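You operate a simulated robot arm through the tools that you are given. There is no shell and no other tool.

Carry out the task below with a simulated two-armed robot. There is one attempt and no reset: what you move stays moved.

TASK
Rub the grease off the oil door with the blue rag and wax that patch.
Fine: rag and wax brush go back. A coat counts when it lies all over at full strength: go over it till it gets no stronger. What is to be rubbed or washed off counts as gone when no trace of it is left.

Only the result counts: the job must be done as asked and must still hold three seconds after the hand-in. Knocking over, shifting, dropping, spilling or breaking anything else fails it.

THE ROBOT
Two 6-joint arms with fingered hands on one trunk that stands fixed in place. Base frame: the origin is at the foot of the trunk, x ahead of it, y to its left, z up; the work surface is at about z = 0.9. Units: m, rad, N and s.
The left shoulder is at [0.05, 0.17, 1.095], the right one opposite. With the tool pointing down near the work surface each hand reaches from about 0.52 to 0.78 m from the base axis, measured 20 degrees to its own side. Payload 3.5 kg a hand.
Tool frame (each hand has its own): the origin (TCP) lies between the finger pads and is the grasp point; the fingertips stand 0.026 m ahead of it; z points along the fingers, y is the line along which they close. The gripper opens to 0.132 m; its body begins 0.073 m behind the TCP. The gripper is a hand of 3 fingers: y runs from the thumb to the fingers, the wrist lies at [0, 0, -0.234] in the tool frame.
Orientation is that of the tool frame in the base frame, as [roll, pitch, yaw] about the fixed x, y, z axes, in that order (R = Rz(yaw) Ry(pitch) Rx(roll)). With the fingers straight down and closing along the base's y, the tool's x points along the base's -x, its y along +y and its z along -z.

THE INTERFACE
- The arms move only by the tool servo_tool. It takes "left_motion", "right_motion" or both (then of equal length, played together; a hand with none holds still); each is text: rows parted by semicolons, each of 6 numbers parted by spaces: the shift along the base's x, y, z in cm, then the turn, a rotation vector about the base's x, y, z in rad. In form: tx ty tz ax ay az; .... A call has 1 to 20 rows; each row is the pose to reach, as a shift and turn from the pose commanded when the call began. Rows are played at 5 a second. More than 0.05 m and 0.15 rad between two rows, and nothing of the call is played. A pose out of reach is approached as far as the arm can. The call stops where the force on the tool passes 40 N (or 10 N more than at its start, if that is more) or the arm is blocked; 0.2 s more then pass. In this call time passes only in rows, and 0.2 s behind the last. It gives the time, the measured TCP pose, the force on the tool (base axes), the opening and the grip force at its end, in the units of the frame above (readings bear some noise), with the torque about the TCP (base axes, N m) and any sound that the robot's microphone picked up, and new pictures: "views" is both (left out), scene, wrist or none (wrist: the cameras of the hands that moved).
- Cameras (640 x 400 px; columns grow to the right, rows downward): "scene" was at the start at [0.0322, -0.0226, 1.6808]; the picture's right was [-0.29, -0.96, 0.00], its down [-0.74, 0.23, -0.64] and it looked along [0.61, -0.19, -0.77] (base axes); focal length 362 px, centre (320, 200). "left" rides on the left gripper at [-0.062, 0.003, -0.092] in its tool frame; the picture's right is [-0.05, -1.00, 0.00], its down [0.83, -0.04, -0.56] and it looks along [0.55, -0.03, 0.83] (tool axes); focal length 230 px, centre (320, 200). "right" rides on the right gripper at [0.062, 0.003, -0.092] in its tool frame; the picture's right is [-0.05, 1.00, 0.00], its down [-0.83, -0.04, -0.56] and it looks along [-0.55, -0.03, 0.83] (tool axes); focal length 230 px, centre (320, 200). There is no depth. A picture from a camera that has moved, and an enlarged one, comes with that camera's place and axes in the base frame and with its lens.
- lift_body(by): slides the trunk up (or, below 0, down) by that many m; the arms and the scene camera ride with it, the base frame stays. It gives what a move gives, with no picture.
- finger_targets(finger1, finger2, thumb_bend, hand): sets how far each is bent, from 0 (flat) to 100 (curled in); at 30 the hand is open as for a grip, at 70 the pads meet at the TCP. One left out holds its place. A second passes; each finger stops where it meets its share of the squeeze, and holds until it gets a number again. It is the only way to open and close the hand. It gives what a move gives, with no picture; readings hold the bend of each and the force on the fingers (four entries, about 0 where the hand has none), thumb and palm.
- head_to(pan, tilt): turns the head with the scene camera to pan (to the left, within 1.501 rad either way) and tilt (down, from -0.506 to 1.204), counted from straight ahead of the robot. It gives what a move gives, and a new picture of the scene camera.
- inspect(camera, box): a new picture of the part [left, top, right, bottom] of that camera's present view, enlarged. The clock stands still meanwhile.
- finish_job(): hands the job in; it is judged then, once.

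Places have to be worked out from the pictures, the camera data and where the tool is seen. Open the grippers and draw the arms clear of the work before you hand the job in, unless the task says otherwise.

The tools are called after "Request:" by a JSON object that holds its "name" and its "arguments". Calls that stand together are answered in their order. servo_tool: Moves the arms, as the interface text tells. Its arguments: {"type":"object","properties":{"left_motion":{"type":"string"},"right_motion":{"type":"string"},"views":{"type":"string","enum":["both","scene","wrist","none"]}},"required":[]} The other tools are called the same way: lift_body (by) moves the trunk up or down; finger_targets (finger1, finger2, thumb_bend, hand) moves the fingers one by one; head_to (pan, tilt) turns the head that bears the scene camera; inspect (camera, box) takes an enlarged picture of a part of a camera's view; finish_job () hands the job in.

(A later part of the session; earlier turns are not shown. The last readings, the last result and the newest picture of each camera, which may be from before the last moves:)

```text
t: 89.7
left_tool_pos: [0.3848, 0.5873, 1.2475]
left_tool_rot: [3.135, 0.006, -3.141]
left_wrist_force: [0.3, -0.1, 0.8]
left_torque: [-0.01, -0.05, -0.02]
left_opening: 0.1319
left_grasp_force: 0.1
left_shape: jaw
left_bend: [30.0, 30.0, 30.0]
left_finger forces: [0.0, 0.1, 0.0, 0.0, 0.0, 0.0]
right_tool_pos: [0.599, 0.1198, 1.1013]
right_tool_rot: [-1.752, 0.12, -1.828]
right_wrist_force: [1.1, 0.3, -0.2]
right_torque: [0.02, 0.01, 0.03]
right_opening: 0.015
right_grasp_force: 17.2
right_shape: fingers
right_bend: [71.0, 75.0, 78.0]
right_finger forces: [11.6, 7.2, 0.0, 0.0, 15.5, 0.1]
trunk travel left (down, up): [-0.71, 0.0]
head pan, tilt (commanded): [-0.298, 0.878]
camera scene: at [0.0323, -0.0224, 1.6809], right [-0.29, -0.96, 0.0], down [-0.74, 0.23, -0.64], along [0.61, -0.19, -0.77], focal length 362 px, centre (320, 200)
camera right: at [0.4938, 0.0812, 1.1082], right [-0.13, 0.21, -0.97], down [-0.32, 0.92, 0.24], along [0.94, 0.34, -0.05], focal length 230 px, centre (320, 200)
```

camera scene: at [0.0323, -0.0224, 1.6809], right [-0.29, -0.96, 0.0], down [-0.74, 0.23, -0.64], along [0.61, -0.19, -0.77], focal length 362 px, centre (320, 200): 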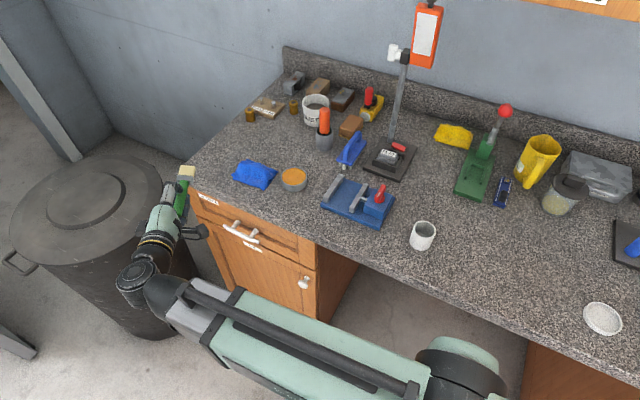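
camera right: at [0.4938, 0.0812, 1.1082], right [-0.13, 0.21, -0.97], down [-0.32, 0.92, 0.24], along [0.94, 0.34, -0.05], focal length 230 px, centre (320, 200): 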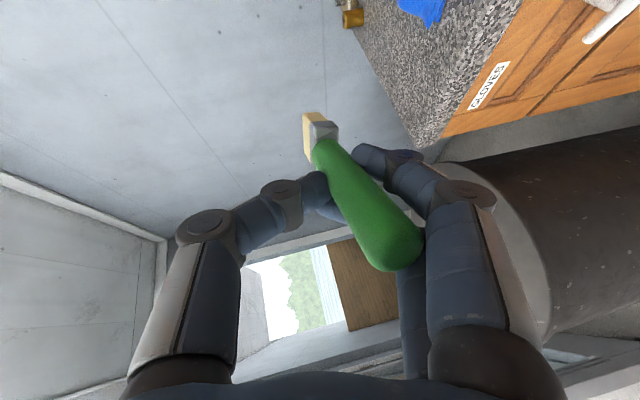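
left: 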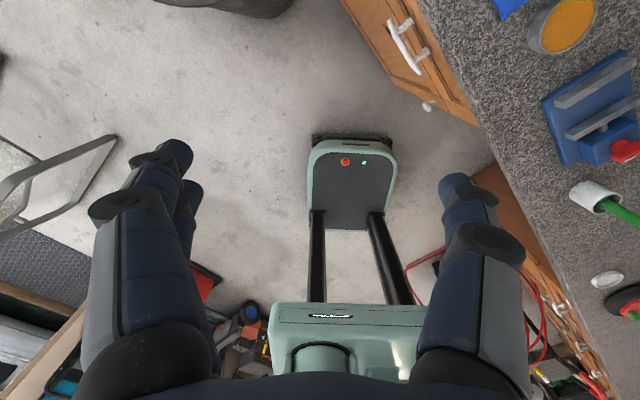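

The brush has pivoted further (about 34°), so this grip is not stable. I'll zoom in to see how the fingers bear on the handle before doing anything else.

Request:
{"name": "inspect", "arguments": {"camera": "right", "box": [240, 90, 480, 290]}}

Request:
{"name": "inspect", "arguments": {"camera": "scene", "box": [110, 150, 230, 300]}}

```text
2.00 times, centred on (360, 190) of right
camera zoom: at [0.4938, 0.0812, 1.1082], right [-0.13, 0.21, -0.97], down [-0.32, 0.92, 0.24], along [0.94, 0.34, -0.05], focal length 460 px, centre (240, 220)
```

zoom: 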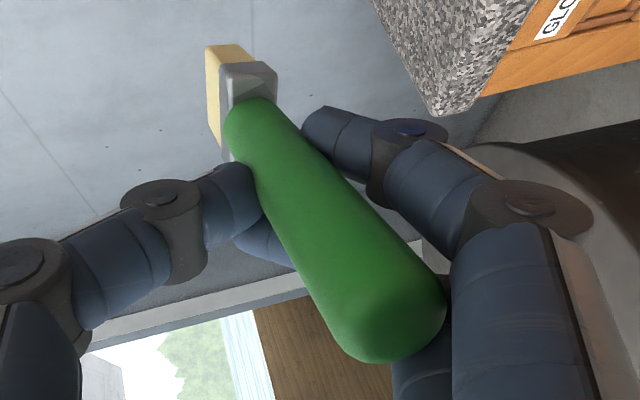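

```text
2.67 times, centred on (170, 225) of scene
camera zoom: at [0.0323, -0.0224, 1.6809], right [-0.29, -0.96, 0.0], down [-0.74, 0.23, -0.64], along [0.61, -0.19, -0.77], focal length 966 px, centre (720, 133)
```

zoom: 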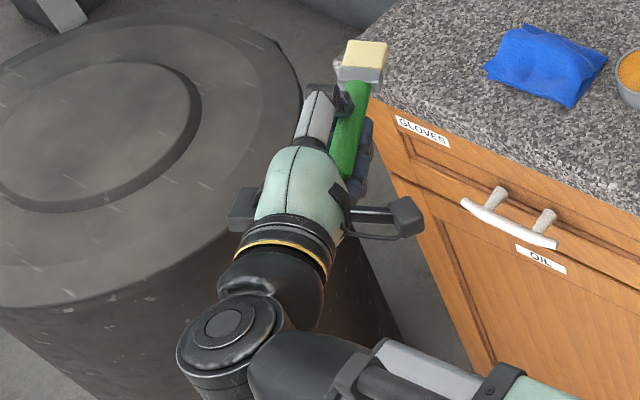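

The handle now lies nearly parallel to the fingers, pinched by thumb and finger 1 with finger 2 slipped behind. I'll wait a second to see whether it is still creeping before re-gripping it properly.

Request:
{"name": "servo_tool", "arguments": {"right_motion": "0 0 0 0 0 0; 0 0 0 0 0 0; 0 0 0 0 0 0; 0 0 0 0 0 0; 0 0 0 0 0 0", "views": "none"}}

Request:
{"name": "inspect", "arguments": {"camera": "right", "box": [240, 90, 480, 290]}}

```text
t: 90.9
left_tool_pos: [0.3845, 0.5879, 1.248]
left_tool_rot: [3.135, 0.005, -3.141]
left_wrist_force: [0.5, 0.7, -0.2]
left_torque: [0.03, -0.02, -0.01]
left_opening: 0.1321
left_grasp_force: 0.0
left_shape: jaw
left_bend: [30.0, 30.0, 30.0]
left_finger forces: [0.0, 0.0, 0.0, 0.1, 0.0, 0.0]
right_tool_pos: [0.5997, 0.1181, 1.1023]
right_tool_rot: [-1.752, 0.122, -1.827]
right_wrist_force: [-0.3, 0.3, -0.6]
right_torque: [0.03, 0.02, 0.03]
right_opening: 0.0149
right_grasp_force: 16.4
right_shape: fingers
right_bend: [71.0, 75.0, 78.0]
right_finger forces: [11.6, 7.1, 0.1, 0.0, 15.5, 0.1]
trunk travel left (down, up): [-0.71, 0.0]
head pan, tilt (commanded): [-0.298, 0.878]
```

```text
2.00 times, centred on (360, 190) of right
camera zoom: at [0.4937, 0.0811, 1.1084], right [-0.13, 0.21, -0.97], down [-0.32, 0.92, 0.24], along [0.94, 0.34, -0.06], focal length 460 px, centre (240, 220)
```

zoom: 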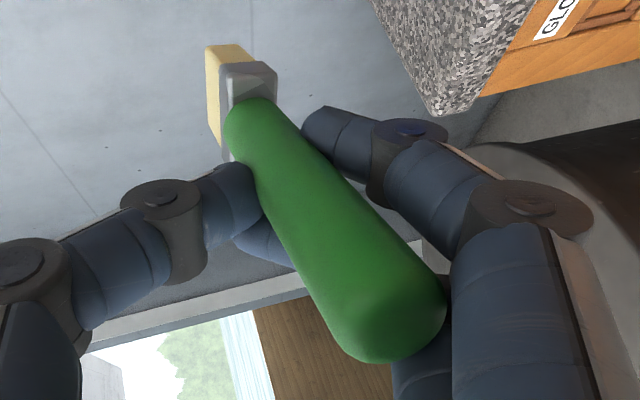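

The brush is now static – gravity has settled it, roughly parallel to the fingers, and it withstood 26 N at the dip. With light strokes this should do: I'll turn the hand about the vertical by 0.55 rad so the brush points squarely at the door, backing off a little.

Request:
{"name": "servo_tool", "arguments": {"right_motion": "-1 1 0 0 0 -0.11; -2 2 0 0 0 -0.22; -3 3 0 0 0 -0.33; -3.5 3.5 0 0 0 -0.44; -3.5 3.5 0 0 0 -0.55", "views": "both"}}

Request:
{"name": "inspect", "arguments": {"camera": "right", "box": [240, 90, 480, 290]}}

Request:
{"name": "inspect", "arguments": {"camera": "scene", "box": [110, 150, 230, 300]}}

```text
t: 92.1
left_tool_pos: [0.3858, 0.5875, 1.2472]
left_tool_rot: [3.134, 0.007, 3.141]
left_wrist_force: [0.1, 0.2, 0.2]
left_torque: [0.0, -0.06, 0.02]
left_opening: 0.1319
left_grasp_force: 0.0
left_shape: jaw
left_bend: [30.0, 30.0, 30.0]
left_finger forces: [0.0, 0.0, 0.1, 0.1, 0.1, 0.0]
right_tool_pos: [0.5638, 0.154, 1.1012]
right_tool_rot: [-1.754, 0.123, -2.38]
right_wrist_force: [0.9, 0.4, -0.2]
right_torque: [0.0, -0.01, 0.03]
right_opening: 0.015
right_grasp_force: 13.4
right_shape: fingers
right_bend: [71.0, 75.0, 79.0]
right_finger forces: [12.0, 0.1, 0.0, 0.0, 15.6, 0.0]
trunk travel left (down, up): [-0.71, 0.0]
head pan, tilt (commanded): [-0.298, 0.878]
camera scene: at [0.0325, -0.0222, 1.6808], right [-0.29, -0.96, 0.0], down [-0.74, 0.23, -0.64], along [0.61, -0.19, -0.77], focal length 362 px, centre (320, 200)
camera right: at [0.4546, 0.1763, 1.1082], right [0.0, 0.25, -0.97], down [0.21, 0.95, 0.24], along [0.98, -0.21, -0.06], focal length 230 px, centre (320, 200)
```

scene: 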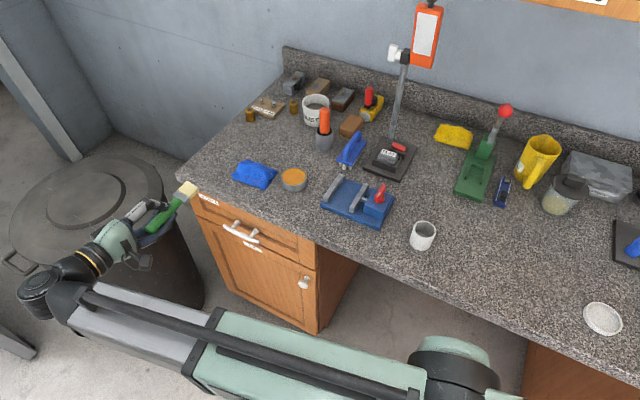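
right: 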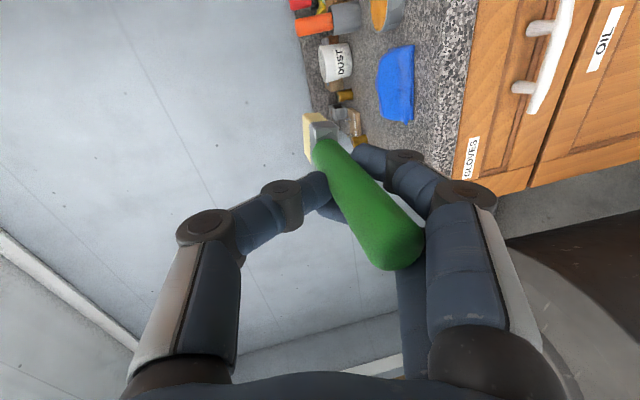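

```text
2.00 times, centred on (360, 190) of right
camera zoom: at [0.4546, 0.1763, 1.1082], right [0.0, 0.25, -0.97], down [0.21, 0.95, 0.24], along [0.98, -0.21, -0.06], focal length 460 px, centre (240, 220)
```

zoom: 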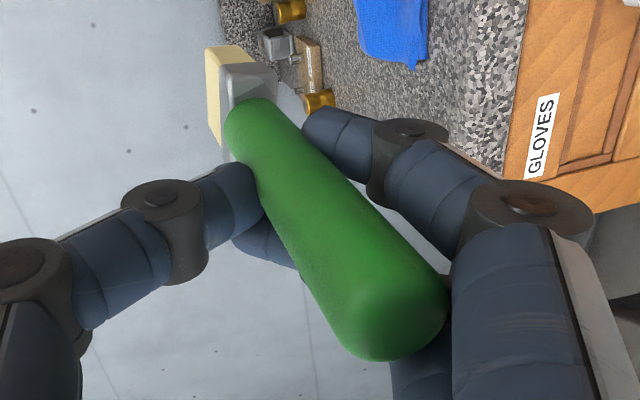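

```text
2.67 times, centred on (170, 225) of scene
camera zoom: at [0.0325, -0.0222, 1.6808], right [-0.29, -0.96, 0.0], down [-0.74, 0.23, -0.64], along [0.61, -0.19, -0.77], focal length 966 px, centre (720, 133)
```

zoom: 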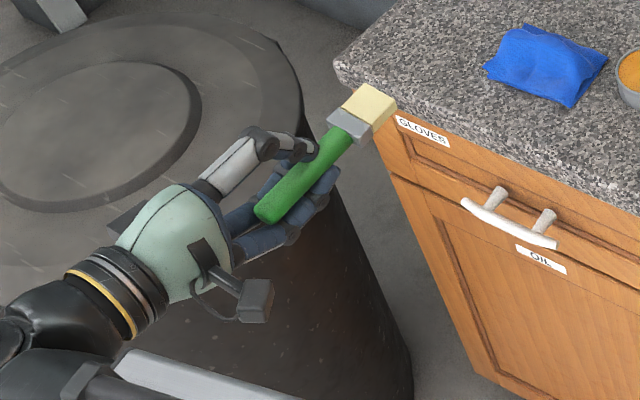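

Finger 2 is off the handle, but thumb and finger 1 hold it firmly and it didn't move during the turn. The brush points at the cabinet; vertical strokes act along the pinch, which is the strong direction. I'll lower the trunk 0.5 m.

Request:
{"name": "lift_body", "arguments": {"by": -0.5}}

Request:
{"name": "head_to", "arguments": {"pan": -0.15, "tilt": 0.75}}

Request:
{"name": "inspect", "arguments": {"camera": "right", "box": [0, 0, 640, 400]}}

```text
refused: -0.5 is not a number from -0.4 to 0.4
```

```text
t: 92.8
left_tool_pos: [0.3858, 0.5886, 1.2477]
left_tool_rot: [3.135, 0.004, 3.141]
left_wrist_force: [-0.9, 0.9, 0.1]
left_torque: [0.03, 0.03, 0.02]
left_opening: 0.1319
left_grasp_force: 0.1
left_shape: jaw
left_bend: [30.0, 30.0, 30.0]
left_finger forces: [0.1, 0.0, 0.0, 0.0, 0.1, 0.1]
right_tool_pos: [0.5626, 0.1544, 1.101]
right_tool_rot: [-1.753, 0.122, -2.377]
right_wrist_force: [0.0, 0.7, -1.1]
right_torque: [0.02, 0.02, -0.03]
right_opening: 0.0149
right_grasp_force: 14.0
right_shape: fingers
right_bend: [71.0, 75.0, 79.0]
right_finger forces: [11.9, 0.1, 0.0, 0.0, 15.6, 0.1]
trunk travel left (down, up): [-0.71, 0.0]
head pan, tilt (commanded): [-0.15, 0.75]
camera scene: at [0.0408, -0.0123, 1.691], right [-0.15, -0.99, 0.0], down [-0.67, 0.1, -0.73], along [0.72, -0.11, -0.68], focal length 362 px, centre (320, 200)
```

scene: 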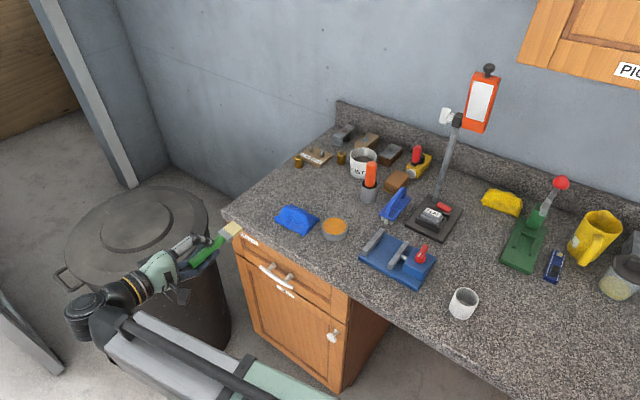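

```text
1.00 times, centred on (320, 200) of right (not enlarged: the box is as wide or as high as the picture)
camera zoom: at [0.4545, 0.1757, 1.1083], right [0.0, 0.25, -0.97], down [0.21, 0.95, 0.24], along [0.98, -0.2, -0.06], focal length 230 px, centre (320, 200)
```

zoom: 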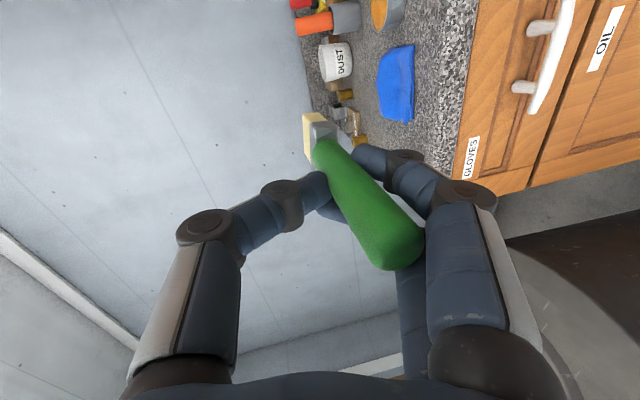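

The lift accepts at most 0.4 m per call; I'll lower by 0.4 now (the tip is about 11 cm in front of the counter edge).

Request:
{"name": "lift_body", "arguments": {"by": -0.4}}

Request:
{"name": "servo_tool", "arguments": {"right_motion": "0 0 -2 0 0 0; 0 0 -5 0 0 0; 0 0 -9 0 0 0; 0 0 -13 0 0 0; 0 0 -16 0 0 0", "views": "both"}}

Request:
{"name": "inspect", "arguments": {"camera": "right", "box": [240, 90, 480, 290]}}

```text
t: 96.6
left_tool_pos: [0.3856, 0.5874, 0.8487]
left_tool_rot: [3.133, 0.004, -3.141]
left_wrist_force: [0.0, -0.5, -1.3]
left_torque: [0.0, -0.01, 0.02]
left_opening: 0.1321
left_grasp_force: 0.1
left_shape: jaw
left_bend: [30.0, 30.0, 30.0]
left_finger forces: [0.0, 0.0, 0.1, 0.0, 0.1, 0.0]
right_tool_pos: [0.5628, 0.1541, 0.7015]
right_tool_rot: [-1.755, 0.121, -2.377]
right_wrist_force: [0.1, 0.0, -0.6]
right_torque: [0.03, 0.02, 0.0]
right_opening: 0.015
right_grasp_force: 13.1
right_shape: fingers
right_bend: [71.0, 75.0, 79.0]
right_finger forces: [11.9, 0.2, 0.1, 0.0, 15.6, 0.0]
trunk travel left (down, up): [-0.31, 0.4]
head pan, tilt (commanded): [-0.15, 0.75]
```

```text
t: 97.8
left_tool_pos: [0.3859, 0.5878, 0.8476]
left_tool_rot: [3.134, 0.006, -3.14]
left_wrist_force: [0.5, 0.2, -0.3]
left_torque: [-0.02, -0.02, 0.01]
left_opening: 0.1317
left_grasp_force: 0.0
left_shape: jaw
left_bend: [30.0, 30.0, 30.0]
left_finger forces: [0.0, 0.0, 0.0, 0.0, 0.0, 0.0]
right_tool_pos: [0.5639, 0.1545, 0.5406]
right_tool_rot: [-1.753, 0.123, -2.377]
right_wrist_force: [-0.3, 0.0, -1.4]
right_torque: [-0.02, 0.03, 0.01]
right_opening: 0.0149
right_grasp_force: 13.9
right_shape: fingers
right_bend: [71.0, 75.0, 79.0]
right_finger forces: [11.8, 0.2, 0.0, 0.0, 15.6, 0.1]
trunk travel left (down, up): [-0.31, 0.4]
head pan, tilt (commanded): [-0.15, 0.75]
camera scene: at [0.0409, -0.0123, 1.291], right [-0.15, -0.99, 0.0], down [-0.67, 0.1, -0.73], along [0.72, -0.11, -0.68], focal length 362 px, centre (320, 200)
camera right: at [0.4543, 0.1763, 0.5478], right [0.0, 0.25, -0.97], down [0.21, 0.95, 0.24], along [0.98, -0.2, -0.06], focal length 230 px, centre (320, 200)
```

scene: 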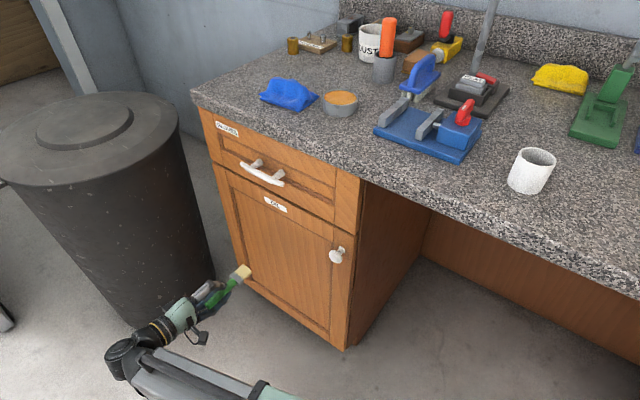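
right: 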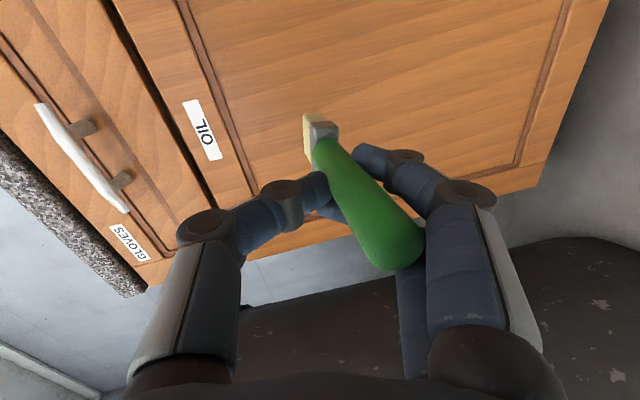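

```text
2.00 times, centred on (360, 190) of right
camera zoom: at [0.4543, 0.1763, 0.5478], right [0.0, 0.25, -0.97], down [0.21, 0.95, 0.24], along [0.98, -0.2, -0.06], focal length 460 px, centre (240, 220)
```

zoom: 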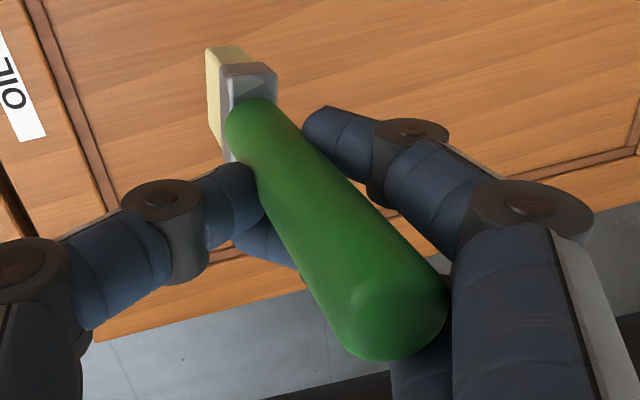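

The brush is steady. I'll zoom in with the scene camera to fix the tip position and where the patch lies relative to it.

Request:
{"name": "inspect", "arguments": {"camera": "scene", "box": [180, 250, 280, 330]}}

Request:
{"name": "inspect", "arguments": {"camera": "scene", "box": [210, 170, 350, 300]}}

```text
5.00 times, centred on (230, 290) of scene
camera zoom: at [0.0409, -0.0123, 1.291], right [-0.15, -0.99, 0.0], down [-0.67, 0.1, -0.73], along [0.72, -0.11, -0.68], focal length 1810 px, centre (770, -250)
```

zoom: 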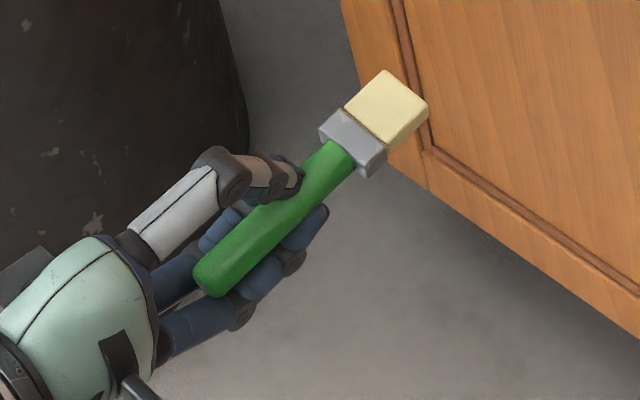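

```text
3.08 times, centred on (280, 235) of scene
camera zoom: at [0.0409, -0.0123, 1.291], right [-0.15, -0.99, 0.0], down [-0.67, 0.1, -0.73], along [0.72, -0.11, -0.68], focal length 1114 px, centre (443, 92)
```

zoom: 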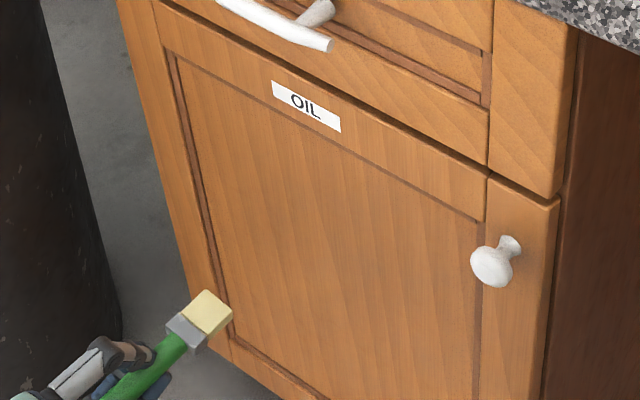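

Tip is near (0.618, 0.088, 0.533), pointing within a few degrees of the door normal, about 14 cm off the door. I'll advance to roughly 2.5 cm gap in front of the patch centre.

Request:
{"name": "servo_tool", "arguments": {"right_motion": "2.5 -1.5 0 0 0 0; 5 -3 0 0 0 0; 7.6 -4.5 0 0 0 0; 10.1 -6.04 0 0 0 0", "views": "both"}}

Request:
{"name": "inspect", "arguments": {"camera": "scene", "box": [210, 170, 350, 300]}}

Request:
{"name": "inspect", "arguments": {"camera": "right", "box": [200, 40, 440, 240]}}

```text
t: 98.8
left_tool_pos: [0.3855, 0.5867, 0.8475]
left_tool_rot: [3.135, 0.006, -3.142]
left_wrist_force: [-0.3, 0.2, 0.6]
left_torque: [0.0, 0.0, -0.02]
left_opening: 0.1315
left_grasp_force: 0.2
left_shape: jaw
left_bend: [30.0, 30.0, 30.0]
left_finger forces: [0.0, 0.0, 0.0, 0.1, 0.0, 0.0]
right_tool_pos: [0.6651, 0.0945, 0.5412]
right_tool_rot: [-1.754, 0.123, -2.377]
right_wrist_force: [0.7, 0.4, -0.9]
right_torque: [0.03, 0.01, -0.02]
right_opening: 0.0147
right_grasp_force: 13.6
right_shape: fingers
right_bend: [71.0, 75.0, 79.0]
right_finger forces: [11.9, 0.2, 0.0, 0.0, 15.7, 0.1]
trunk travel left (down, up): [-0.31, 0.4]
head pan, tilt (commanded): [-0.15, 0.75]
camera scene: at [0.0408, -0.0123, 1.291], right [-0.15, -0.99, 0.0], down [-0.67, 0.1, -0.73], along [0.72, -0.11, -0.68], focal length 362 px, centre (320, 200)
camera right: at [0.5558, 0.1155, 0.5481], right [0.0, 0.25, -0.97], down [0.21, 0.95, 0.24], along [0.98, -0.2, -0.05], focal length 230 px, centre (320, 200)
```

scene: 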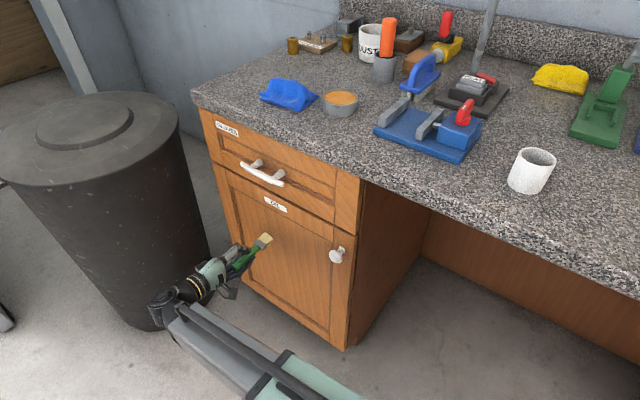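
right: 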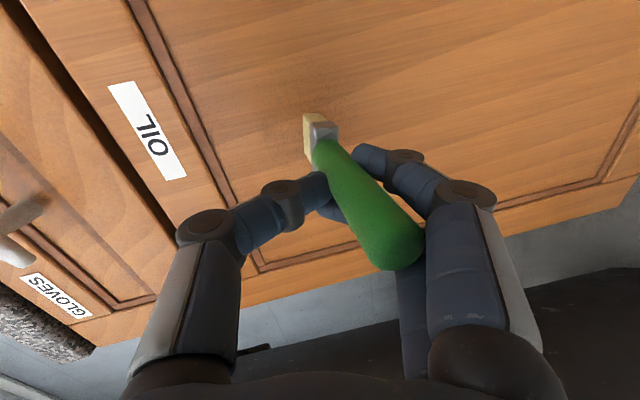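

```text
3.08 times, centred on (280, 235) of scene
camera zoom: at [0.0408, -0.0123, 1.291], right [-0.15, -0.99, 0.0], down [-0.67, 0.1, -0.73], along [0.72, -0.11, -0.68], focal length 1114 px, centre (443, 92)
```

zoom: 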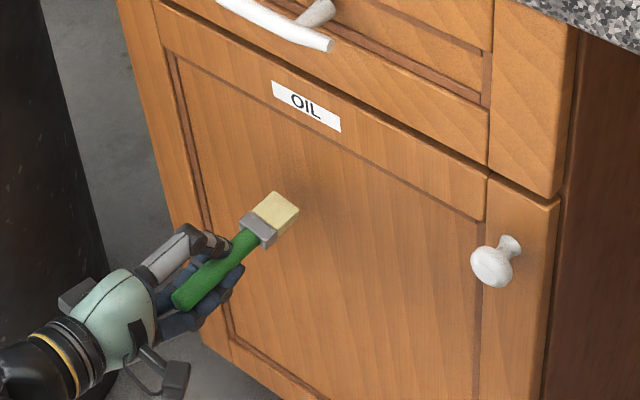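

```text
2.00 times, centred on (320, 140) of right
camera zoom: at [0.5558, 0.1155, 0.5481], right [0.0, 0.25, -0.97], down [0.21, 0.95, 0.24], along [0.98, -0.2, -0.05], focal length 460 px, centre (320, 320)
```

zoom: 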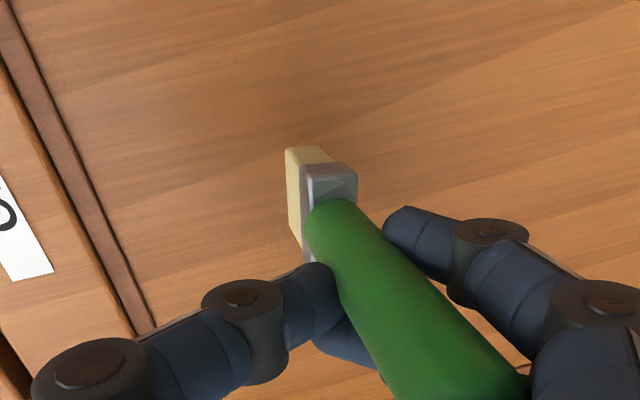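

The brush is lined up with where the patch was. I'll creep in 2 cm, then check the force.

Request:
{"name": "servo_tool", "arguments": {"right_motion": "0.4 -0.4 0 0 0 0; 0.8 -0.8 0 0 0 0; 1.1 -1.1 0 0 0 0; 1.4 -1.4 0 0 0 0", "views": "none"}}

Request:
{"name": "inspect", "arguments": {"camera": "scene", "box": [230, 210, 310, 270]}}

Request:
{"name": "inspect", "arguments": {"camera": "right", "box": [240, 60, 400, 180]}}

```text
t: 99.8
left_tool_pos: [0.3848, 0.5886, 0.8477]
left_tool_rot: [3.135, 0.007, -3.14]
left_wrist_force: [0.9, 0.5, 0.3]
left_torque: [-0.03, -0.01, 0.0]
left_opening: 0.1319
left_grasp_force: 0.0
left_shape: jaw
left_bend: [30.0, 30.0, 30.0]
left_finger forces: [0.0, 0.1, 0.1, 0.1, 0.0, 0.0]
right_tool_pos: [0.6772, 0.08, 0.5411]
right_tool_rot: [-1.755, 0.121, -2.375]
right_wrist_force: [-10.9, 7.5, 0.4]
right_torque: [0.1, 0.16, -0.07]
right_opening: 0.015
right_grasp_force: 15.5
right_shape: fingers
right_bend: [72.0, 75.0, 80.0]
right_finger forces: [13.5, 0.5, 0.0, 0.0, 16.5, 0.1]
trunk travel left (down, up): [-0.31, 0.4]
head pan, tilt (commanded): [-0.15, 0.75]
```

```text
6.67 times, centred on (270, 240) of scene
camera zoom: at [0.0402, -0.0119, 1.291], right [-0.15, -0.99, 0.0], down [-0.67, 0.1, -0.73], along [0.72, -0.11, -0.68], focal length 2414 px, centre (653, -67)
```

zoom: 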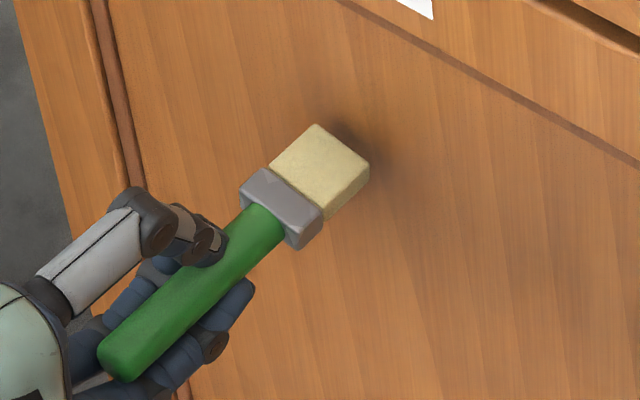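

```text
3.33 times, centred on (320, 120) of right
camera zoom: at [0.5685, 0.1025, 0.5482], right [0.0, 0.25, -0.97], down [0.21, 0.95, 0.24], along [0.98, -0.2, -0.06], focal length 767 px, centre (320, 467)
```

zoom: 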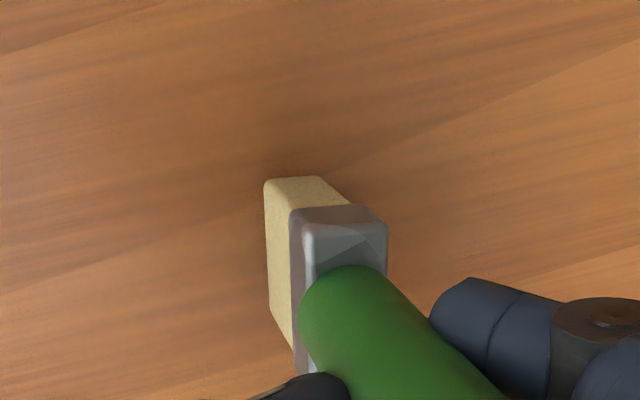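

Contact at 13 N, a bit firm. I'll ease off about 1 mm and make one slow up-and-down stroke over the centre column.

Request:
{"name": "servo_tool", "arguments": {"right_motion": "-0.08 0.08 0 0 0 0; -0.08 0.08 1 0 0 0; -0.08 0.08 2 0 0 0; -0.08 0.08 2.8 0 0 0; -0.08 0.08 1.8 0 0 0; -0.08 0.08 0.8 0 0 0; -0.08 0.08 -0.2 0 0 0; -0.08 0.08 -1.2 0 0 0; -0.08 0.08 -2.2 0 0 0; -0.08 0.08 -2.8 0 0 0; -0.08 0.08 -1.8 0 0 0; -0.08 0.08 -0.8 0 0 0; -0.08 0.08 0 0 0 0", "views": "none"}}

Request:
{"name": "inspect", "arguments": {"camera": "scene", "box": [230, 200, 330, 270]}}

Request:
{"name": "inspect", "arguments": {"camera": "right", "box": [200, 40, 440, 240]}}

```text
t: 102.6
left_tool_pos: [0.3847, 0.5877, 0.8485]
left_tool_rot: [3.134, 0.004, 3.14]
left_wrist_force: [-2.0, -0.7, -0.2]
left_torque: [0.0, 0.0, 0.03]
left_opening: 0.1319
left_grasp_force: 0.1
left_shape: jaw
left_bend: [30.0, 30.0, 30.0]
left_finger forces: [0.1, 0.1, 0.1, 0.0, 0.0, 0.1]
right_tool_pos: [0.6781, 0.0806, 0.5421]
right_tool_rot: [-1.753, 0.124, -2.377]
right_wrist_force: [-2.2, 1.6, -0.5]
right_torque: [0.08, 0.08, -0.06]
right_opening: 0.0154
right_grasp_force: 12.6
right_shape: fingers
right_bend: [72.0, 75.0, 80.0]
right_finger forces: [10.4, 0.0, 0.1, 0.0, 14.2, 0.1]
trunk travel left (down, up): [-0.31, 0.4]
head pan, tilt (commanded): [-0.15, 0.75]
```

```text
5.71 times, centred on (280, 235) of scene
camera zoom: at [0.0408, -0.0122, 1.291], right [-0.15, -0.99, 0.0], down [-0.67, 0.1, -0.73], along [0.72, -0.11, -0.68], focal length 2069 px, centre (549, 0)
```

zoom: 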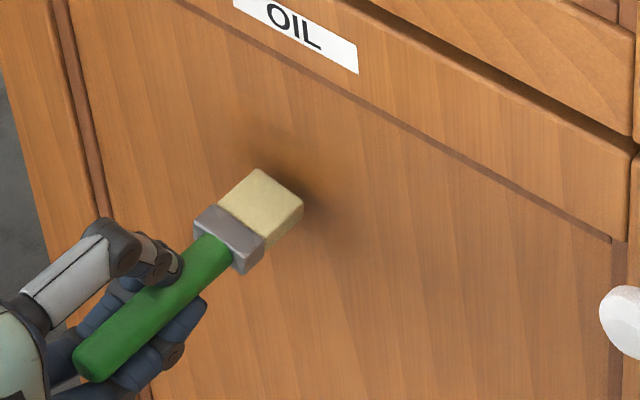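

```text
2.00 times, centred on (320, 140) of right
camera zoom: at [0.5687, 0.1021, 0.5484], right [0.0, 0.25, -0.97], down [0.21, 0.95, 0.24], along [0.98, -0.2, -0.06], focal length 460 px, centre (320, 320)
```

zoom: 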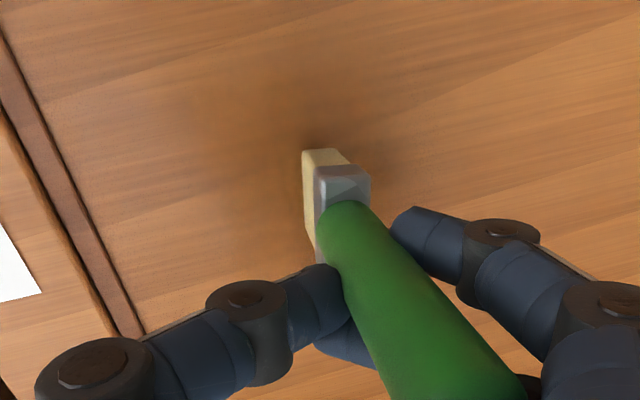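

No obvious coat is visible beside the brush yet. I'll back off 6 cm to see what the stroke left on the door.

Request:
{"name": "servo_tool", "arguments": {"right_motion": "-1.4 1.4 0 0 0 0; -2.8 2.8 -1 0 0 0; -4.5 4.5 -4 0 0 0", "views": "both"}}

Request:
{"name": "inspect", "arguments": {"camera": "scene", "box": [240, 190, 320, 260]}}

Request:
{"name": "inspect", "arguments": {"camera": "right", "box": [160, 0, 440, 180]}}

```text
t: 103.4
left_tool_pos: [0.3865, 0.5873, 0.847]
left_tool_rot: [3.135, 0.006, 3.141]
left_wrist_force: [-0.1, -0.2, -0.4]
left_torque: [-0.02, -0.02, -0.02]
left_opening: 0.1321
left_grasp_force: 0.1
left_shape: jaw
left_bend: [30.0, 30.0, 30.0]
left_finger forces: [0.0, 0.0, 0.1, 0.1, 0.1, 0.0]
right_tool_pos: [0.6318, 0.1255, 0.5013]
right_tool_rot: [-1.753, 0.121, -2.379]
right_wrist_force: [-0.3, -0.2, 0.6]
right_torque: [0.0, -0.01, 0.02]
right_opening: 0.0154
right_grasp_force: 12.3
right_shape: fingers
right_bend: [72.0, 75.0, 80.0]
right_finger forces: [10.0, 0.0, 0.0, 0.1, 14.7, 0.1]
trunk travel left (down, up): [-0.31, 0.4]
head pan, tilt (commanded): [-0.15, 0.75]
camera scene: at [0.0409, -0.0124, 1.291], right [-0.15, -0.99, 0.0], down [-0.67, 0.1, -0.73], along [0.72, -0.11, -0.68], focal length 362 px, centre (320, 200)
camera right: at [0.5235, 0.1476, 0.5086], right [0.0, 0.25, -0.97], down [0.21, 0.95, 0.24], along [0.98, -0.2, -0.05], focal length 230 px, centre (320, 200)
```

scene: 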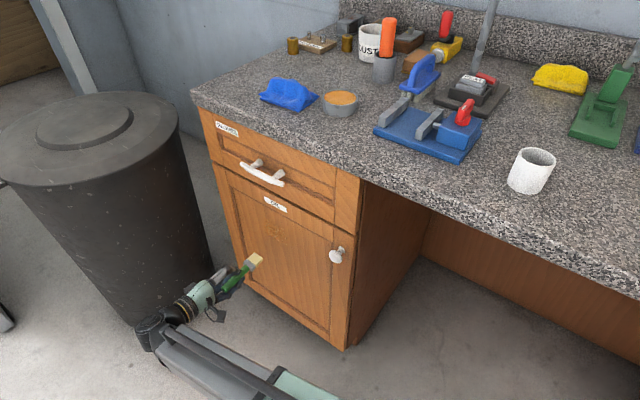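
right: 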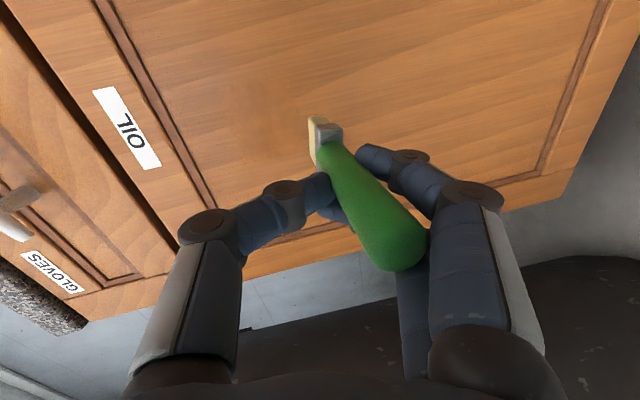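

```text
5.71 times, centred on (280, 225) of scene
camera zoom: at [0.0409, -0.0124, 1.291], right [-0.15, -0.99, 0.0], down [-0.67, 0.1, -0.73], along [0.72, -0.11, -0.68], focal length 2069 px, centre (549, 57)
```

zoom: 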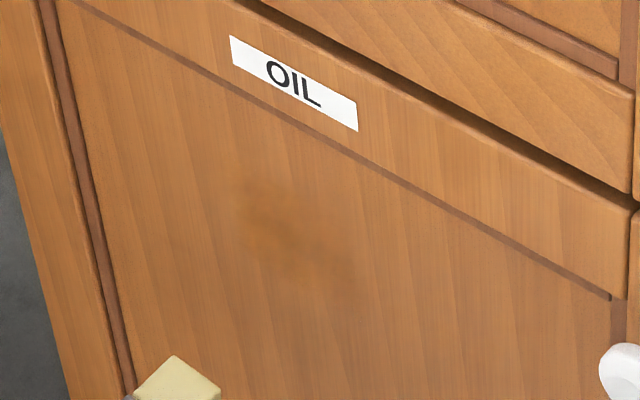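

```text
2.22 times, centred on (300, 90) of right
camera zoom: at [0.5235, 0.1476, 0.5086], right [0.0, 0.25, -0.97], down [0.21, 0.95, 0.24], along [0.98, -0.2, -0.05], focal length 511 px, centre (364, 444)
```

zoom: 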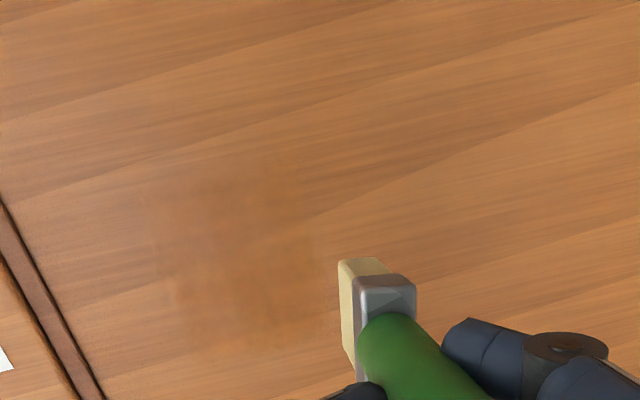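

A faint orange-brown coat has appeared exactly over the old spot – the waxing works and builds up with passes. I'll continue with up-down strokes on the right-hand side (u −1.2 cm) of the patch.

Request:
{"name": "servo_tool", "arguments": {"right_motion": "2.5 -2.5 1.2 0 0 0; 2.95 -4.65 1.2 0 0 0; 3.68 -5.38 1.2 0 0 0; 3.68 -5.38 2.2 0 0 0; 3.68 -5.38 3.2 0 0 0; 3.68 -5.38 4.2 0 0 0; 3.68 -5.38 5.2 0 0 0; 3.68 -5.38 6.2 0 0 0; 3.68 -5.38 6.8 0 0 0; 3.68 -5.38 5.8 0 0 0; 3.68 -5.38 4.8 0 0 0; 3.68 -5.38 3.8 0 0 0; 3.68 -5.38 2.8 0 0 0; 3.68 -5.38 1.8 0 0 0; 3.68 -5.38 1.2 0 0 0; 3.68 -5.38 2.6 0 0 0; 3.68 -5.38 4 0 0 0; 3.68 -5.38 5.4 0 0 0; 3.68 -5.38 6.8 0 0 0; 3.68 -5.38 4 0 0 0", "views": "none"}}

Request:
{"name": "inspect", "arguments": {"camera": "scene", "box": [240, 190, 320, 260]}}

Request:
{"name": "inspect", "arguments": {"camera": "right", "box": [200, 40, 440, 240]}}

```text
t: 107.6
left_tool_pos: [0.3856, 0.5874, 0.8478]
left_tool_rot: [3.133, 0.005, 3.141]
left_wrist_force: [-0.6, 0.3, 0.8]
left_torque: [-0.02, -0.02, -0.02]
left_opening: 0.1318
left_grasp_force: 0.1
left_shape: jaw
left_bend: [30.0, 30.0, 30.0]
left_finger forces: [0.0, 0.0, 0.1, 0.0, 0.0, 0.0]
right_tool_pos: [0.6692, 0.0724, 0.5424]
right_tool_rot: [-1.754, 0.123, -2.377]
right_wrist_force: [-0.9, 1.5, 0.7]
right_torque: [0.04, 0.03, -0.01]
right_opening: 0.0156
right_grasp_force: 13.2
right_shape: fingers
right_bend: [72.0, 75.0, 80.0]
right_finger forces: [10.4, 0.2, 0.1, 0.0, 15.9, 0.1]
trunk travel left (down, up): [-0.31, 0.4]
head pan, tilt (commanded): [-0.15, 0.75]
```

```text
5.71 times, centred on (280, 225) of scene
camera zoom: at [0.0406, -0.0123, 1.2911], right [-0.15, -0.99, 0.0], down [-0.67, 0.1, -0.73], along [0.72, -0.11, -0.68], focal length 2069 px, centre (549, 57)
```

zoom: 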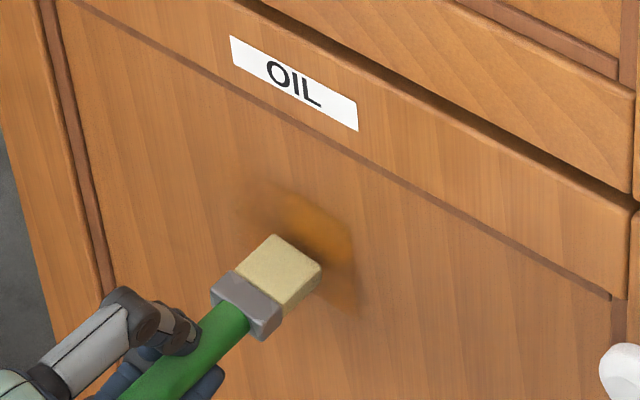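

```text
2.00 times, centred on (320, 140) of right
camera zoom: at [0.5605, 0.0939, 0.5485], right [0.0, 0.25, -0.97], down [0.21, 0.95, 0.24], along [0.98, -0.2, -0.05], focal length 460 px, centre (320, 320)
```

zoom: 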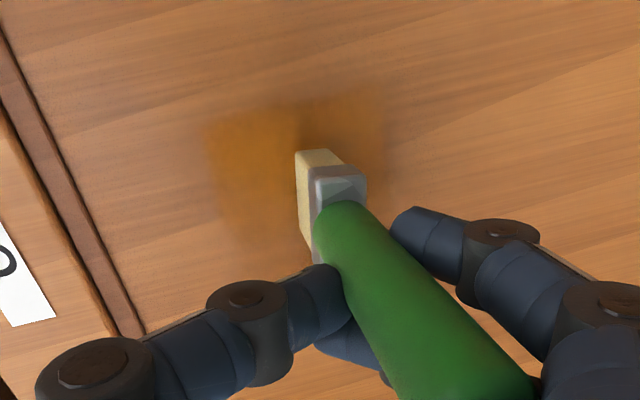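

The amber coat is now clearly visible on that side. Next I'll lift off, shift to the centre column and stroke it several times with slightly more pressure.

Request:
{"name": "servo_tool", "arguments": {"right_motion": "-0.6 0.6 0 0 0 0; 0.25 1.45 0 0 0 0; 0.89 0.81 0 0 0 0; 0.89 0.81 1 0 0 0; 0.89 0.81 2 0 0 0; 0.89 0.81 2.8 0 0 0; 0.89 0.81 1.4 0 0 0; 0.89 0.81 0 0 0 0; 0.89 0.81 -1.4 0 0 0; 0.89 0.81 -2.8 0 0 0; 0.89 0.81 -1.4 0 0 0; 0.89 0.81 0 0 0 0; 0.89 0.81 1.4 0 0 0; 0.89 0.81 2.8 0 0 0; 0.89 0.81 1.4 0 0 0; 0.89 0.81 0 0 0 0; 0.89 0.81 -1.4 0 0 0; 0.89 0.81 -2.8 0 0 0; 0.89 0.81 -1.4 0 0 0; 0.89 0.81 0 0 0 0", "views": "none"}}

Request:
{"name": "inspect", "arguments": {"camera": "scene", "box": [240, 190, 320, 260]}}

Request:
{"name": "inspect", "arguments": {"camera": "right", "box": [200, 40, 440, 240]}}

```text
t: 111.8
left_tool_pos: [0.3847, 0.5879, 0.8474]
left_tool_rot: [3.136, 0.006, 3.14]
left_wrist_force: [-0.6, 0.0, 0.3]
left_torque: [0.02, 0.0, 0.02]
left_opening: 0.1316
left_grasp_force: 0.0
left_shape: jaw
left_bend: [30.0, 30.0, 30.0]
left_finger forces: [0.0, 0.1, 0.0, 0.0, 0.0, 0.1]
right_tool_pos: [0.6786, 0.0805, 0.5406]
right_tool_rot: [-1.754, 0.123, -2.377]
right_wrist_force: [-2.4, 1.3, -1.1]
right_torque: [0.11, 0.07, 0.0]
right_opening: 0.0158
right_grasp_force: 12.0
right_shape: fingers
right_bend: [72.0, 75.0, 80.0]
right_finger forces: [10.6, 0.1, 0.1, 0.1, 14.1, 0.1]
trunk travel left (down, up): [-0.31, 0.4]
head pan, tilt (commanded): [-0.15, 0.75]
```

```text
5.71 times, centred on (280, 225) of scene
camera zoom: at [0.0409, -0.0122, 1.291], right [-0.15, -0.99, 0.0], down [-0.67, 0.1, -0.73], along [0.72, -0.11, -0.68], focal length 2069 px, centre (549, 57)
```

zoom: 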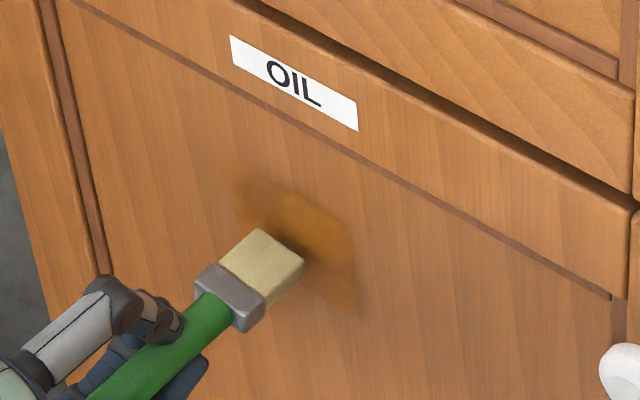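

```text
2.00 times, centred on (320, 140) of right
camera zoom: at [0.5692, 0.1013, 0.548], right [0.0, 0.25, -0.97], down [0.21, 0.95, 0.24], along [0.98, -0.2, -0.06], focal length 460 px, centre (320, 320)
```

zoom: 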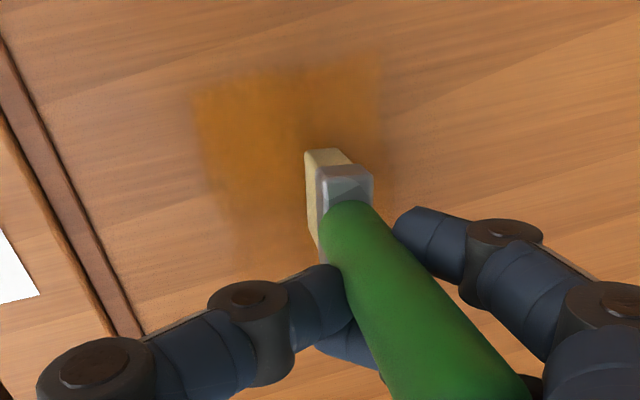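

The coat is spreading. Now the left column (u +1.2 cm), same strokes.

Request:
{"name": "servo_tool", "arguments": {"right_motion": "-0.6 0.6 0 0 0 0; 0.25 1.45 0 0 0 0; 0.89 0.81 0 0 0 0; 0.89 0.81 1 0 0 0; 0.89 0.81 2 0 0 0; 0.89 0.81 2.8 0 0 0; 0.89 0.81 1.4 0 0 0; 0.89 0.81 0 0 0 0; 0.89 0.81 -1.4 0 0 0; 0.89 0.81 -2.8 0 0 0; 0.89 0.81 -1.4 0 0 0; 0.89 0.81 0 0 0 0; 0.89 0.81 1.4 0 0 0; 0.89 0.81 2.8 0 0 0; 0.89 0.81 1.4 0 0 0; 0.89 0.81 0 0 0 0; 0.89 0.81 -1.4 0 0 0; 0.89 0.81 -2.8 0 0 0; 0.89 0.81 -1.4 0 0 0; 0.89 0.81 0 0 0 0", "views": "none"}}

Request:
{"name": "inspect", "arguments": {"camera": "scene", "box": [240, 190, 320, 260]}}

Request:
{"name": "inspect", "arguments": {"camera": "right", "box": [200, 40, 440, 240]}}

```text
t: 116.0
left_tool_pos: [0.3849, 0.5883, 0.8481]
left_tool_rot: [3.134, 0.005, 3.141]
left_wrist_force: [-0.5, 0.2, -0.3]
left_torque: [0.0, 0.0, -0.02]
left_opening: 0.1321
left_grasp_force: 0.1
left_shape: jaw
left_bend: [30.0, 30.0, 30.0]
left_finger forces: [0.0, 0.0, 0.0, 0.0, 0.0, 0.0]
right_tool_pos: [0.6875, 0.0888, 0.5422]
right_tool_rot: [-1.753, 0.122, -2.377]
right_wrist_force: [-2.7, 3.0, -0.7]
right_torque: [0.14, 0.15, -0.08]
right_opening: 0.0158
right_grasp_force: 12.7
right_shape: fingers
right_bend: [72.0, 75.0, 80.0]
right_finger forces: [10.9, 0.0, 0.0, 0.1, 14.0, 0.0]
trunk travel left (down, up): [-0.31, 0.4]
head pan, tilt (commanded): [-0.15, 0.75]
```

```text
5.71 times, centred on (280, 225) of scene
camera zoom: at [0.0408, -0.0121, 1.291], right [-0.15, -0.99, 0.0], down [-0.67, 0.1, -0.73], along [0.72, -0.11, -0.68], focal length 2069 px, centre (549, 57)
```

zoom: 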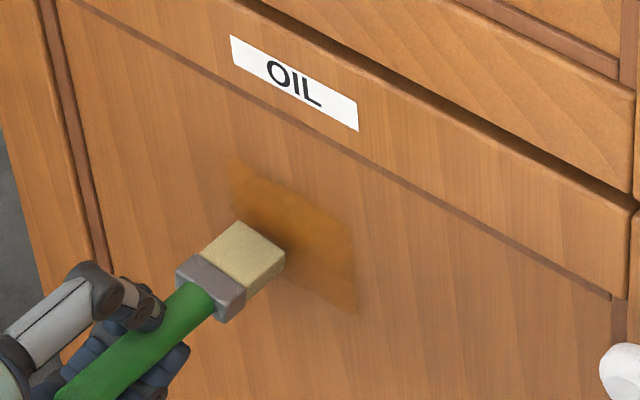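

```text
2.00 times, centred on (320, 140) of right
camera zoom: at [0.5787, 0.1098, 0.548], right [0.0, 0.25, -0.97], down [0.21, 0.95, 0.24], along [0.98, -0.2, -0.06], focal length 460 px, centre (320, 320)
```

zoom: 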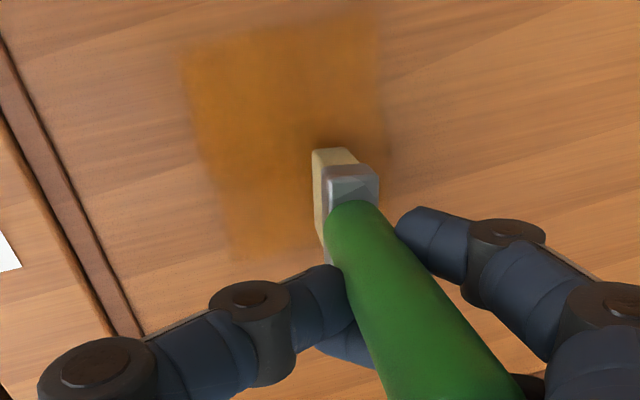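

The coat now spans the patch. I'll back off and lower the hand to check evenness and the lower edge.

Request:
{"name": "servo_tool", "arguments": {"right_motion": "-1.4 1.4 0 0 0 0; -3 3 -2 0 0 0; -5 5 -5 0 0 0; -6.5 6.5 -8 0 0 0", "views": "both"}}

Request:
{"name": "inspect", "arguments": {"camera": "scene", "box": [240, 190, 320, 260]}}

Request:
{"name": "inspect", "arguments": {"camera": "scene", "box": [260, 205, 300, 240]}}

Request:
{"name": "inspect", "arguments": {"camera": "right", "box": [130, 0, 410, 180]}}

```text
t: 117.0
left_tool_pos: [0.3854, 0.588, 0.8478]
left_tool_rot: [3.134, 0.005, 3.141]
left_wrist_force: [0.4, -0.3, -0.1]
left_torque: [0.0, -0.02, -0.01]
left_opening: 0.1319
left_grasp_force: 0.0
left_shape: jaw
left_bend: [30.0, 30.0, 30.0]
left_finger forces: [0.0, 0.1, 0.1, 0.0, 0.1, 0.0]
right_tool_pos: [0.6146, 0.1434, 0.4686]
right_tool_rot: [-1.754, 0.12, -2.376]
right_wrist_force: [0.2, -0.9, -1.1]
right_torque: [0.04, 0.02, 0.0]
right_opening: 0.0155
right_grasp_force: 12.1
right_shape: fingers
right_bend: [72.0, 75.0, 80.0]
right_finger forces: [9.8, 0.0, 0.0, 0.1, 15.0, 0.1]
right hand out of reach, approached as far as the arm can: row 4
trunk travel left (down, up): [-0.31, 0.4]
head pan, tilt (commanded): [-0.15, 0.75]
camera scene: at [0.0409, -0.0123, 1.291], right [-0.15, -0.99, 0.0], down [-0.67, 0.1, -0.73], along [0.72, -0.11, -0.68], focal length 362 px, centre (320, 200)
camera right: at [0.5051, 0.1649, 0.4755], right [0.0, 0.25, -0.97], down [0.21, 0.95, 0.25], along [0.98, -0.2, -0.06], focal length 230 px, centre (320, 200)
```

scene: 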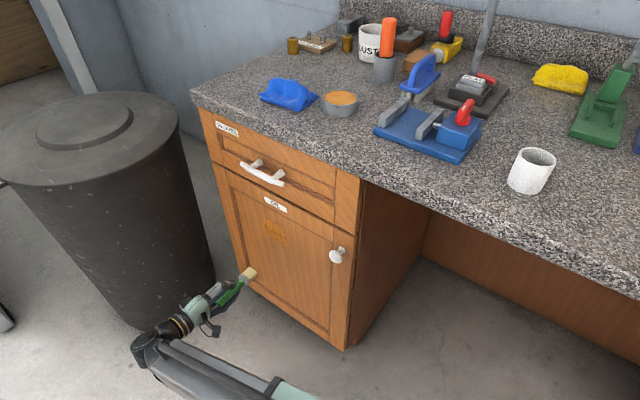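
right: 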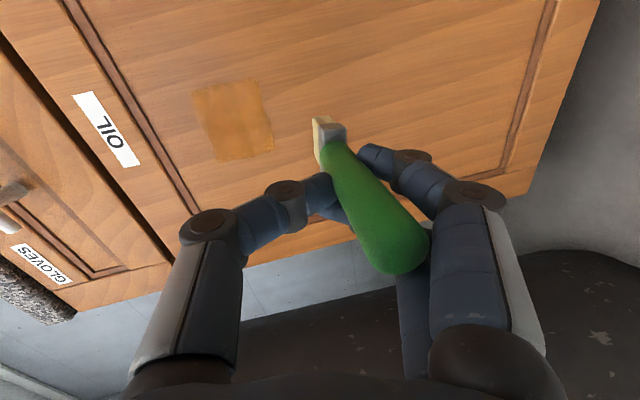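

```text
5.71 times, centred on (280, 225) of scene
camera zoom: at [0.0409, -0.0123, 1.291], right [-0.15, -0.99, 0.0], down [-0.67, 0.1, -0.73], along [0.72, -0.11, -0.68], focal length 2069 px, centre (549, 57)
```

zoom: 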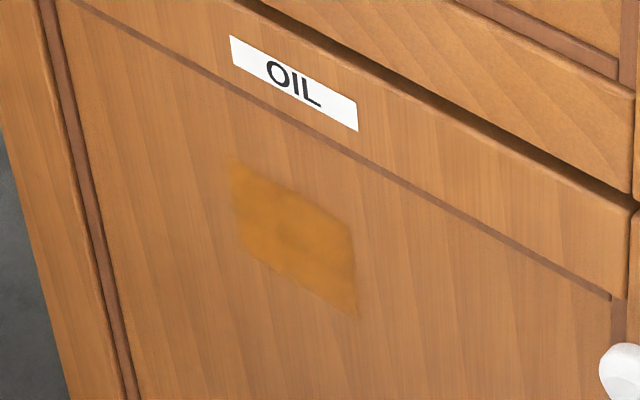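

```text
11.43 times, centred on (280, 222) of scene
camera zoom: at [0.0409, -0.0123, 1.291], right [-0.15, -0.99, 0.0], down [-0.67, 0.1, -0.73], along [0.72, -0.11, -0.68], focal length 4138 px, centre (777, -57)
```

zoom: 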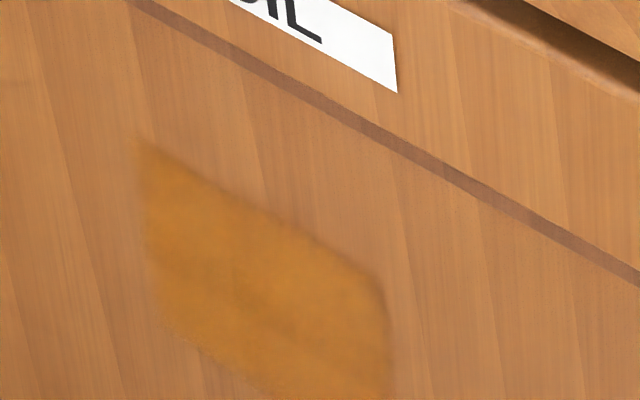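

```text
2.22 times, centred on (270, 90) of right
camera zoom: at [0.5051, 0.1649, 0.4755], right [0.0, 0.25, -0.97], down [0.21, 0.95, 0.25], along [0.98, -0.2, -0.06], focal length 511 px, centre (431, 444)
```

zoom: 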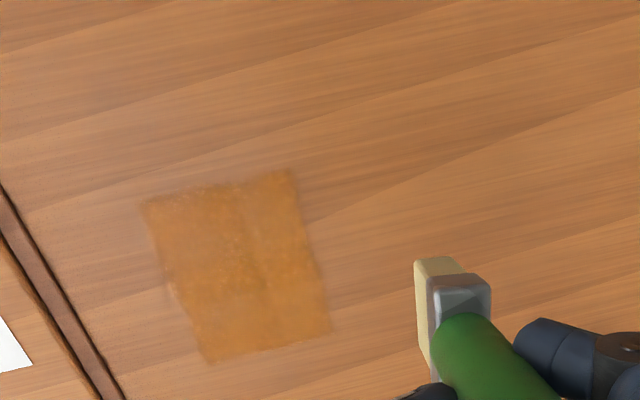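

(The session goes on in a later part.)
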